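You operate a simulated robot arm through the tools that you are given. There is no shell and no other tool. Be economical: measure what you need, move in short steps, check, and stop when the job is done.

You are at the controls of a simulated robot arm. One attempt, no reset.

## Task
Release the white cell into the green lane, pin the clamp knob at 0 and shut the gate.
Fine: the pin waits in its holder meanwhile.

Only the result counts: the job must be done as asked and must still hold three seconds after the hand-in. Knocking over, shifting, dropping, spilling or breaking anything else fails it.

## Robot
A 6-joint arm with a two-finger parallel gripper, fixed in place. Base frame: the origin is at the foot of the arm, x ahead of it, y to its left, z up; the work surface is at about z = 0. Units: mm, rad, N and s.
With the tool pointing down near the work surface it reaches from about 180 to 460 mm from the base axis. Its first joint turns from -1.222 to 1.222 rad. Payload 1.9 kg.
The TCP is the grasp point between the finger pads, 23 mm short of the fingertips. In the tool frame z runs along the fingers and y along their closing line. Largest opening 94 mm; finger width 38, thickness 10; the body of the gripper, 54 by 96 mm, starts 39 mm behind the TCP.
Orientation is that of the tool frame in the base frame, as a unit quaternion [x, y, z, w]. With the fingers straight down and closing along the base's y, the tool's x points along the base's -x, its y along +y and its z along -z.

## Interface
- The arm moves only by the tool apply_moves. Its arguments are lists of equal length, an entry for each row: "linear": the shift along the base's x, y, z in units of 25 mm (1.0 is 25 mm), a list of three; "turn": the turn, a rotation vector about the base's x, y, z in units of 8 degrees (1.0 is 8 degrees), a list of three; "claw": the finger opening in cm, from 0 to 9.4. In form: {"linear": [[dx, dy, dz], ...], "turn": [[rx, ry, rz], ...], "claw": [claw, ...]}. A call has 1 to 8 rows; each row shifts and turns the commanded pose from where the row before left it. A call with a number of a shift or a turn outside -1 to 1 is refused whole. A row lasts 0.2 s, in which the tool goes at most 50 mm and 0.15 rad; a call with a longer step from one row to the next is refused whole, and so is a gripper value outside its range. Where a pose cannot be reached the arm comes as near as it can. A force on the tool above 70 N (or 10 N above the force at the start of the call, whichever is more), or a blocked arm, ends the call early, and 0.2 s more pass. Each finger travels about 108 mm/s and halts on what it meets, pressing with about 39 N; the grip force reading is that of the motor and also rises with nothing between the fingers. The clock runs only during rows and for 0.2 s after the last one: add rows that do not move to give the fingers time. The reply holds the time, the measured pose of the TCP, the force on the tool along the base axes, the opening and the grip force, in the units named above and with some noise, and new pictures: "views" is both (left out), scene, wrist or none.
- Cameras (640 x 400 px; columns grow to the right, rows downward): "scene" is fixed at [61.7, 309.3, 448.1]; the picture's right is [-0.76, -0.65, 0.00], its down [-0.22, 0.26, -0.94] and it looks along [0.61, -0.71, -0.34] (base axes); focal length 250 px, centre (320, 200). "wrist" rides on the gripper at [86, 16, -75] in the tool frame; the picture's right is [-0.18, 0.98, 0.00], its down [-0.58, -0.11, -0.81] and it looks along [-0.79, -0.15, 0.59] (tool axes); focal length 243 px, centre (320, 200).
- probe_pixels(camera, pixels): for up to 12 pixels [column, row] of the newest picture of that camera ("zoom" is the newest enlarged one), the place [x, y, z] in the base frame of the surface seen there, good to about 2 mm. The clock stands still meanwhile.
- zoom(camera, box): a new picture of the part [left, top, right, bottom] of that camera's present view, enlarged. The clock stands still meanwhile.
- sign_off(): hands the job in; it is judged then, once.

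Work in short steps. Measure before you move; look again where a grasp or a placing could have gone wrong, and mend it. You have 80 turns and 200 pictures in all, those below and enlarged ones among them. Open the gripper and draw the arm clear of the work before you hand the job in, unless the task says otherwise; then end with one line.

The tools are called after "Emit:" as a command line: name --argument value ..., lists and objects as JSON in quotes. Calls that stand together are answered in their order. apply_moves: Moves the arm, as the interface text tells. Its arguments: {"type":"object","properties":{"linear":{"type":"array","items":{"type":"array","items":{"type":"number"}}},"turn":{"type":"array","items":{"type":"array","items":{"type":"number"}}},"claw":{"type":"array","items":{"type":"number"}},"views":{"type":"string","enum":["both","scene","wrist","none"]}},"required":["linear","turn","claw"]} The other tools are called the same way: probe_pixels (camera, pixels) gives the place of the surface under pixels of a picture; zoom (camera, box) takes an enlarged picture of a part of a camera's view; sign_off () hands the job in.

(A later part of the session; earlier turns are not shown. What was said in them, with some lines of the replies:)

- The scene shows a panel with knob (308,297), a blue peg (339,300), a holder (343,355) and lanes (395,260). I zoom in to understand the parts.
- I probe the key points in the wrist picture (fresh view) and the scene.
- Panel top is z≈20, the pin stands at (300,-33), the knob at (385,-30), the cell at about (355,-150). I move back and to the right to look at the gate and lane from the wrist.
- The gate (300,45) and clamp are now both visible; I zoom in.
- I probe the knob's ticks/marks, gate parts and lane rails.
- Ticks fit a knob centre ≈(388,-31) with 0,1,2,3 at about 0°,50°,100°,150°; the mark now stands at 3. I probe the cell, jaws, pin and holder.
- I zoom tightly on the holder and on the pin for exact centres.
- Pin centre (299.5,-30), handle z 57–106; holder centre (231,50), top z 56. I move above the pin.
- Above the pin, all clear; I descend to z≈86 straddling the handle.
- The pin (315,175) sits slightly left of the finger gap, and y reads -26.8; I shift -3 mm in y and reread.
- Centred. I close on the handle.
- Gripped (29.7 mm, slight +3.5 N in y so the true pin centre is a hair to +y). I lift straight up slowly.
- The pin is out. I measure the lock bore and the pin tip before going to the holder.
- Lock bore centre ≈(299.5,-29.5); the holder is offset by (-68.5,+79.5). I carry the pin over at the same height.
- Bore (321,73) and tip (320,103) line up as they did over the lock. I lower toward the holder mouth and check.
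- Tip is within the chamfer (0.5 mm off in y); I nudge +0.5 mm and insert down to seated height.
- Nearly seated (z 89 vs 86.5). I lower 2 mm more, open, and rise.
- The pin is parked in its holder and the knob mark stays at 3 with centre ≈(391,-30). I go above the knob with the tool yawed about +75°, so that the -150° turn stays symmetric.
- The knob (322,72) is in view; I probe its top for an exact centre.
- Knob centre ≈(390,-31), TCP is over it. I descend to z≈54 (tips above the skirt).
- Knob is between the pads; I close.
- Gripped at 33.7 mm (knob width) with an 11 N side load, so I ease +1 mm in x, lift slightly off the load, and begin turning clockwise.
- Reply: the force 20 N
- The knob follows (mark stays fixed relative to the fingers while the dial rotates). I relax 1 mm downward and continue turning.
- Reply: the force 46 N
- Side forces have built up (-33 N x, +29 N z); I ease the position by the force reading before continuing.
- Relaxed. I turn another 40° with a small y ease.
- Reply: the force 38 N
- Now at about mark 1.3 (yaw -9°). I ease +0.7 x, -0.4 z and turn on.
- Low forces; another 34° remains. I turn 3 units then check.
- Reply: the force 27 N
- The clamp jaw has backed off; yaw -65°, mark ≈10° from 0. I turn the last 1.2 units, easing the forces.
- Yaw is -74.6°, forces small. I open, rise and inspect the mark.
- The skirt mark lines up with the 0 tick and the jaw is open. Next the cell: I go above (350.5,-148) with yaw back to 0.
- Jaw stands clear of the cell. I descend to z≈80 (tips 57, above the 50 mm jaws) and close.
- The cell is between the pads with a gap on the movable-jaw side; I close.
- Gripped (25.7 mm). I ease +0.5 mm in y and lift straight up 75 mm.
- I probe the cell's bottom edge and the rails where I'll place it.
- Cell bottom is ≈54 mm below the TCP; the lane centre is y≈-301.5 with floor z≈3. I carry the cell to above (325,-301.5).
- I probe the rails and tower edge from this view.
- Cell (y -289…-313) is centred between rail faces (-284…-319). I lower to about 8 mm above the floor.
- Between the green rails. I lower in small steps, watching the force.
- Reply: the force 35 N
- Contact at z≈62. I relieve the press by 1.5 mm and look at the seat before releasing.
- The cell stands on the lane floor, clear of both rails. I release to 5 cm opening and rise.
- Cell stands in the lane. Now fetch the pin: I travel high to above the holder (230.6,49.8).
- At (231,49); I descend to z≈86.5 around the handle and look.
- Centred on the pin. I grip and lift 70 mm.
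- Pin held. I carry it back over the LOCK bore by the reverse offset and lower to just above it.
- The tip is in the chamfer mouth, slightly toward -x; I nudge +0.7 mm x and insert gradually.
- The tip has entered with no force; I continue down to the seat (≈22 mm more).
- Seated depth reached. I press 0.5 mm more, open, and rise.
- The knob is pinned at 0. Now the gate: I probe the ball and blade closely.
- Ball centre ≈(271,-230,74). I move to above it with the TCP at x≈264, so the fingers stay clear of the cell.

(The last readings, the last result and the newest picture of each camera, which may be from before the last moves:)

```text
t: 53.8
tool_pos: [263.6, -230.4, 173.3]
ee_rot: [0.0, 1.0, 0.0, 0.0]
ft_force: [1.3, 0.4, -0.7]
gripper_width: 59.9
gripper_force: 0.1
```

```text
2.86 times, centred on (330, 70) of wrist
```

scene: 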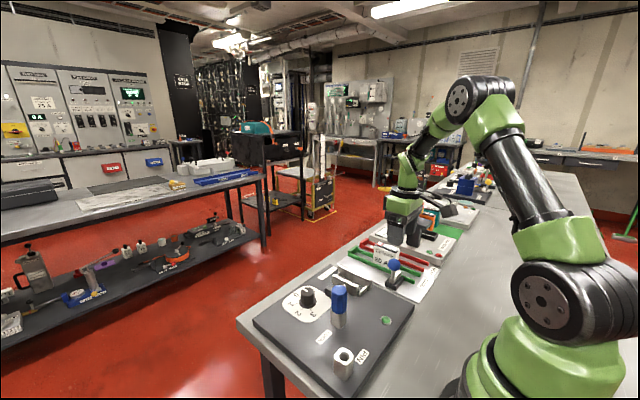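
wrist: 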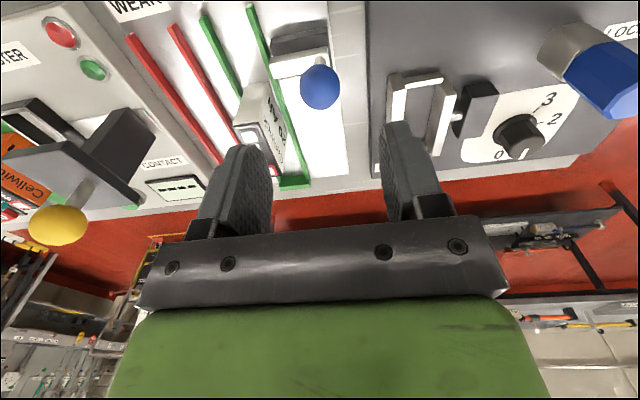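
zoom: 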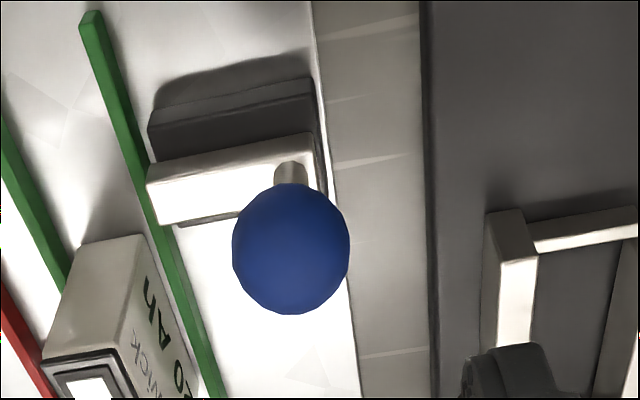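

The ball (320,87) is aligned with the finger gap. I descend to z≈84.

Emit:
apply_moves --linear '[[0, 0, -1], [0, 0, -1], [0, 0, -1], [0, 0, -0.57], [0, 0, 0]]' --turn '[[0, 0, 0], [0, 0, 0], [0, 0, 0], [0, 0, 0], [0, 0, 0]]' --claw '[6, 6, 6, 6, 6]'

Emit:
zoom --camera "scene" --box '[350, 220, 450, 300]'

```text
t: 55.0
tool_pos: [265.1, -230.5, 85.3]
ee_rot: [0.001, 1.0, 0.0, 0.001]
ft_force: [1.2, 0.1, -0.4]
gripper_width: 59.9
gripper_force: 0.1
```

scene: 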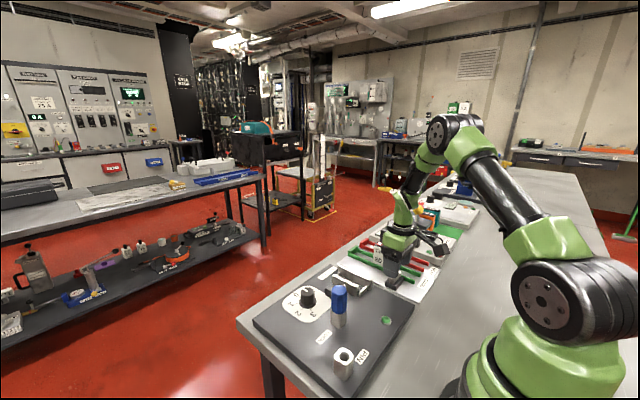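
wrist: 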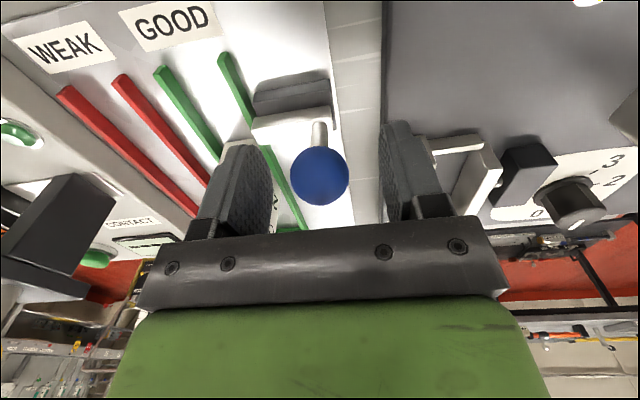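

```text
5.00 times, centred on (400, 260) of scene
```

zoom: 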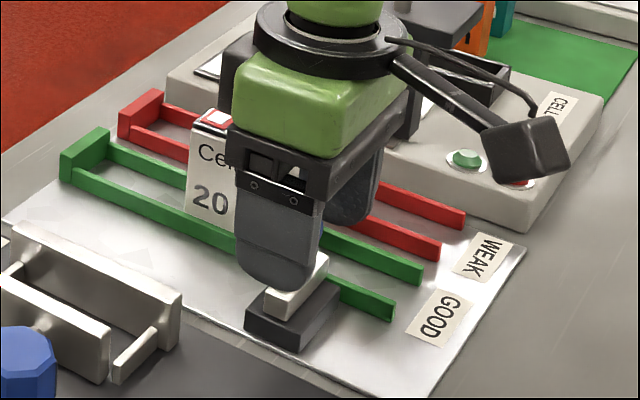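

Ball sits between the pads. I close on it and try a first 10 mm in -y.

Emit:
apply_moves --linear '[[0, 0, 0], [0, 0, 0], [0, 0, 0], [0, -0.2, 0], [0, -0.2, 0], [0, 0, 0]]' --turn '[[0, 0, 0], [0, 0, 0], [0, 0, 0], [0, 0, 0], [0, 0, 0], [0, 0, 0]]' --claw '[1.5, 1.5, 1.5, 1.5, 1.5, 1.5]' --views "wrist"

Emit:
zoom --camera "scene" --box '[350, 220, 450, 300]'

```text
t: 56.4
tool_pos: [264.5, -239.0, 86.3]
ee_rot: [0.001, 1.0, 0.0, 0.001]
ft_force: [1.3, 1.5, 13.2]
gripper_width: 31.3
gripper_force: 44.7
```

wrist: 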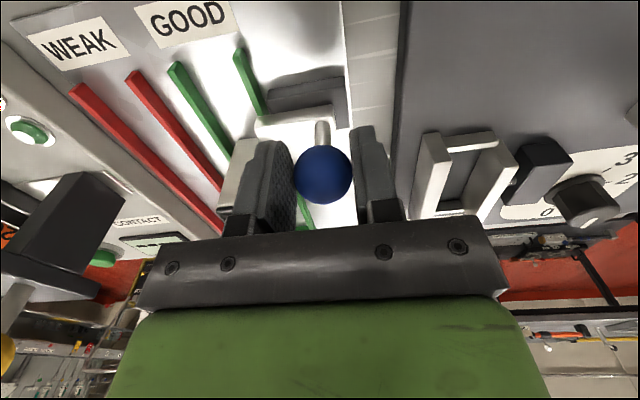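

```text
5.00 times, centred on (400, 260) of scene
```

zoom: 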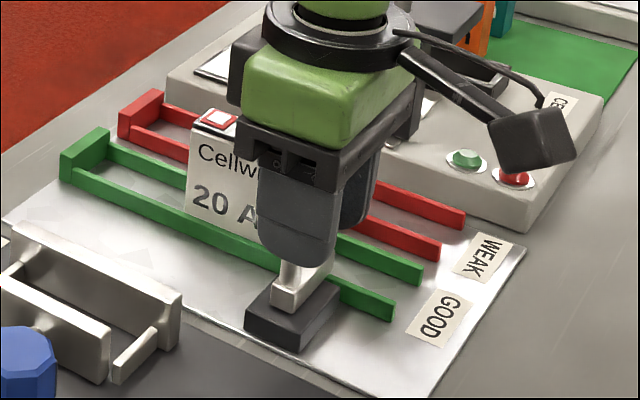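

The blade slides with the ball in -y, with low force. I continue until it is across the lane or meets its stop.

Emit:
apply_moves --linear '[[0, -0.25, 0.01], [0, -0.25, 0], [0, -0.25, 0], [0, -0.25, 0], [0, 0, 0]]' --turn '[[0, 0, 0], [0, 0, 0], [0, 0, 0], [0, 0, 0], [0, 0, 0]]' --claw '[1.5, 1.5, 1.5, 1.5, 1.5]' --views "wrist"

Emit:
zoom --camera "scene" --box '[350, 220, 450, 300]'

```text
t: 57.6
tool_pos: [264.3, -265.2, 84.0]
ee_rot: [0.0, 1.0, -0.001, 0.001]
ft_force: [6.9, -0.3, 12.7]
gripper_width: 31.3
gripper_force: 44.9
```

wrist: 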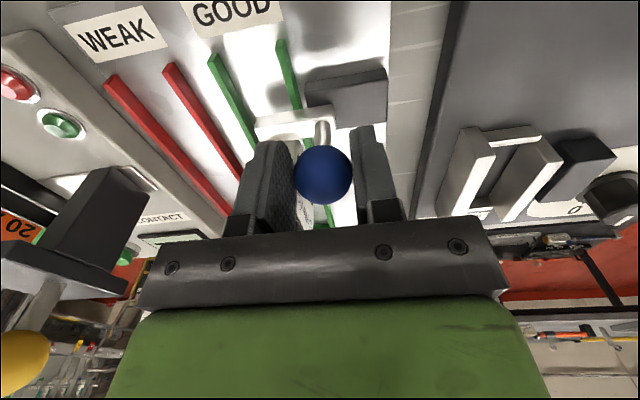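

```text
5.00 times, centred on (400, 260) of scene
```

zoom: 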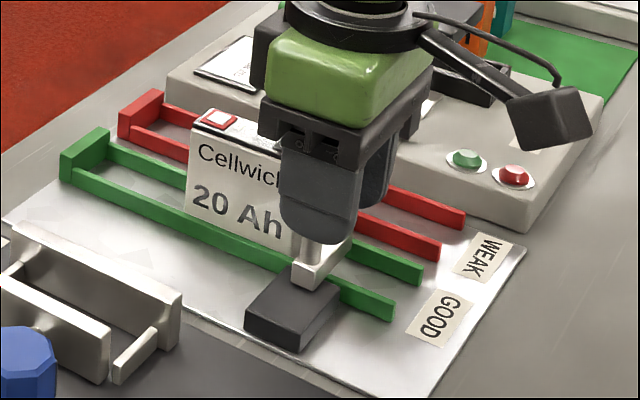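

The blade end is about mid-lane (y≈-302). I continue in smaller steps toward the far rail.

Emit:
apply_moves --linear '[[0, -0.2, 0.01], [0, -0.2, 0], [0, -0.15, 0], [0, 0, 0]]' --turn '[[0, 0, 0], [0, 0, 0], [0, 0, 0], [0, 0, 0]]' --claw '[1.5, 1.5, 1.5, 1.5]' --views "none"

Emit:
apply_moves --linear '[[0, -0.1, 0], [0, -0.1, 0], [0, 0, 0]]' --turn '[[0, 0, 0], [0, 0, 0], [0, 0, 0]]' --claw '[1.5, 1.5, 1.5]' --views "wrist"

Emit:
zoom --camera "scene" --box '[350, 220, 450, 300]'

Emit:
zoom --camera "wrist" --box '[200, 0, 400, 150]'

```text
t: 58.6
tool_pos: [264.0, -277.7, 85.5]
ee_rot: [0.001, 1.0, 0.0, 0.001]
ft_force: [20.1, 1.6, -1.5]
gripper_width: 31.5
gripper_force: 45.4
```

```text
t: 59.3
tool_pos: [264.8, -278.7, 84.4]
ee_rot: [0.002, 1.0, 0.008, -0.003]
ft_force: [-1.8, 7.4, 7.4]
gripper_width: 31.4
gripper_force: 45.2
stopped in row 3: the force on the tool passed its limit (the readings are from after the stop); the commanded pose is now the measured one
```

wrist: 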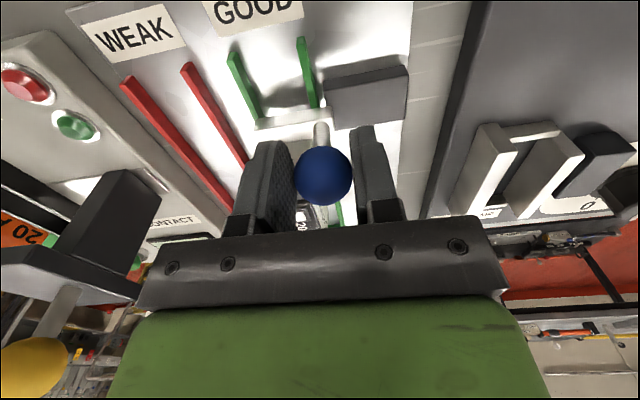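

```text
5.00 times, centred on (400, 260) of scene
```

zoom: 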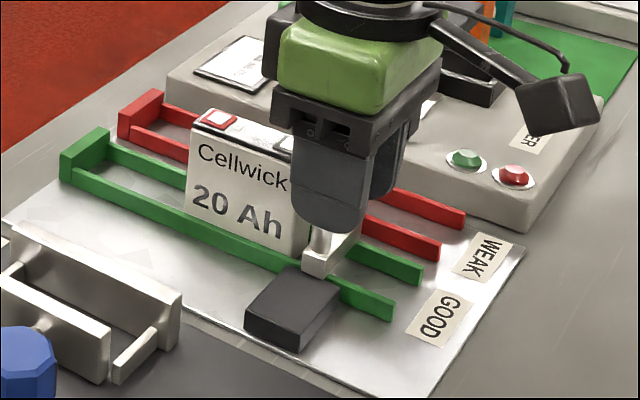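

```text
2.67 times, centred on (300, 75) of wrist
```

zoom: 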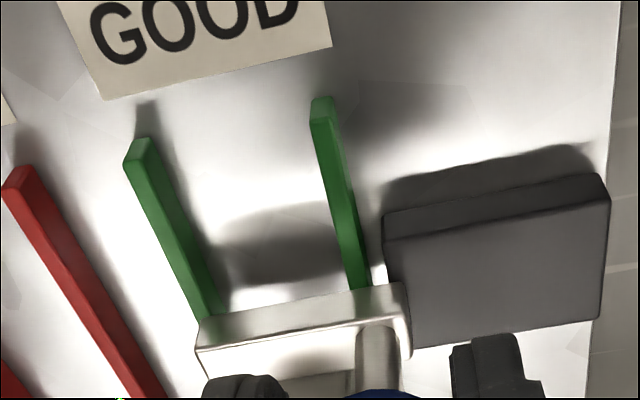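

The slide hit its end stop with the blade spanning both green rails. I open, rise and check.

Emit:
apply_moves --linear '[[0, 0, 0], [0, 0, 0], [0, 0, 0.5], [0, 0, 1], [0, 0, 1], [0, 0, 1], [0, 0.3, 1], [0, 0, 0]]' --turn '[[0, 0, 0], [0, 0, 0], [0, 0, 0], [0, 0, 0], [0, 0, 0], [0, 0, 0], [0, 0, 0], [0, 0, 0]]' --claw '[6, 6, 6, 6, 6, 6, 6, 6]'

Emit:
zoom --camera "scene" --box '[350, 220, 450, 300]'

Emit:
zoom --camera "wrist" --box '[220, 0, 420, 140]'

```text
t: 61.1
tool_pos: [263.3, -270.4, 197.7]
ee_rot: [0.002, 1.0, 0.007, -0.003]
ft_force: [0.6, -0.2, -0.2]
gripper_width: 59.8
gripper_force: 0.1
```

scene: 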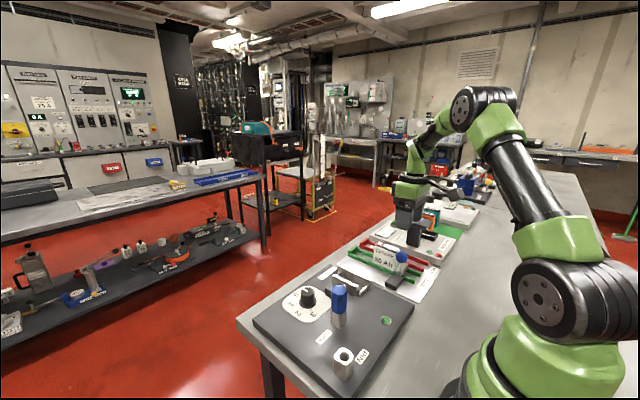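
wrist: 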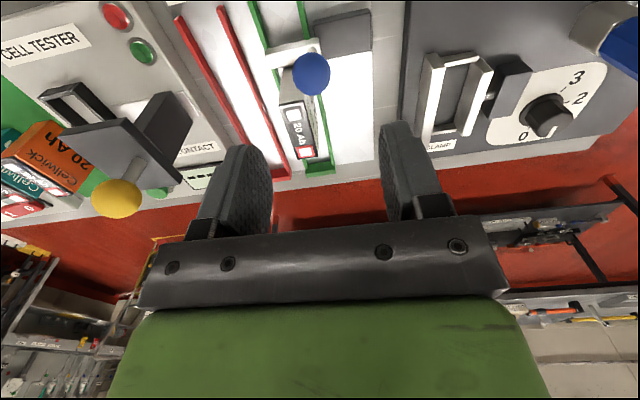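

```text
5.00 times, centred on (400, 260) of scene
```

zoom: 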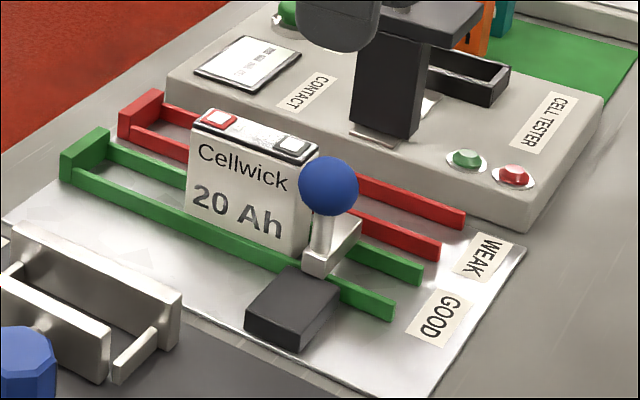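

```text
2.86 times, centred on (320, 70) of wrist
```

zoom: 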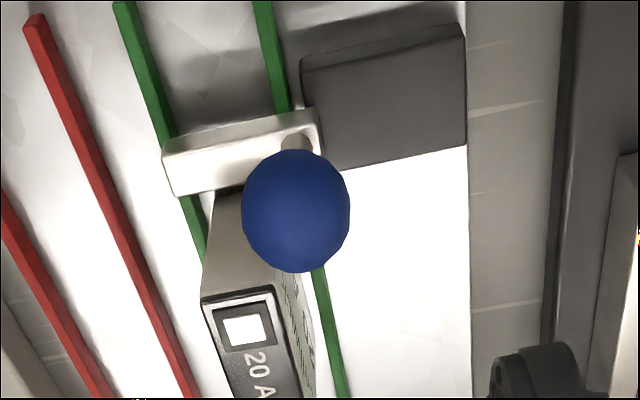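

The blade spans both rails; I probe its ends to confirm full closing.

Emit:
probe_pixels --camera "zoom" --pixels '[[168, 150], [172, 185], [315, 118], [200, 150], [296, 212], [270, 60], [140, 60], [190, 235]]'

Emit:
zoom --camera "scene" --box '[270, 260, 390, 390]'

```text
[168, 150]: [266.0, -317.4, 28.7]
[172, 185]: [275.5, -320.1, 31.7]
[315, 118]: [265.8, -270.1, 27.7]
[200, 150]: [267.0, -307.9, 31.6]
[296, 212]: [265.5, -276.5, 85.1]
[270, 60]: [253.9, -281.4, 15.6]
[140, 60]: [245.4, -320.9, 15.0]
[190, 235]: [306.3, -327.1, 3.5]
```

```text
3.08 times, centred on (330, 325) of scene
```

zoom: 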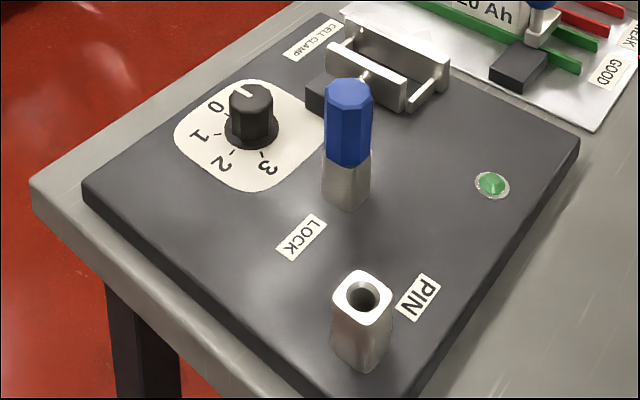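

Blade spans y -270…-320 across the lane at its hard stop, the knob is at 0 with the pin in LOCK, and the cell stands in the green lane. I draw the arm further up and clear.

Emit:
apply_moves --linear '[[0, 0.5, 1], [0, 0.5, 1], [0, 0.5, 1], [0, 0.5, 1], [0, 0, 0]]' --turn '[[0, 0, 0], [0, 0, 0], [0, 0, 0], [0, 0, 0], [0, 0, 0]]' --claw '[9.4, 9.4, 9.4, 9.4, 9.4]' --views "scene"

```text
t: 62.3
tool_pos: [264.6, -221.8, 296.8]
ee_rot: [0.003, 1.0, 0.008, -0.002]
ft_force: [-1.0, -0.4, 0.7]
gripper_width: 94.0
gripper_force: 0.0
```

scene: 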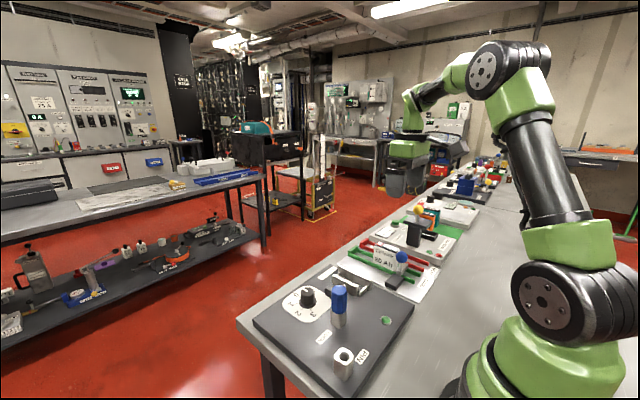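

Everything is in place and the arm is clear; I hand in.

Emit:
sign_off

```text
The job is handed in.
```

The white cell is released and standing in the green lane, the clamp knob is pinned at 0, the gate is shut across the lane, and the arm is clear.
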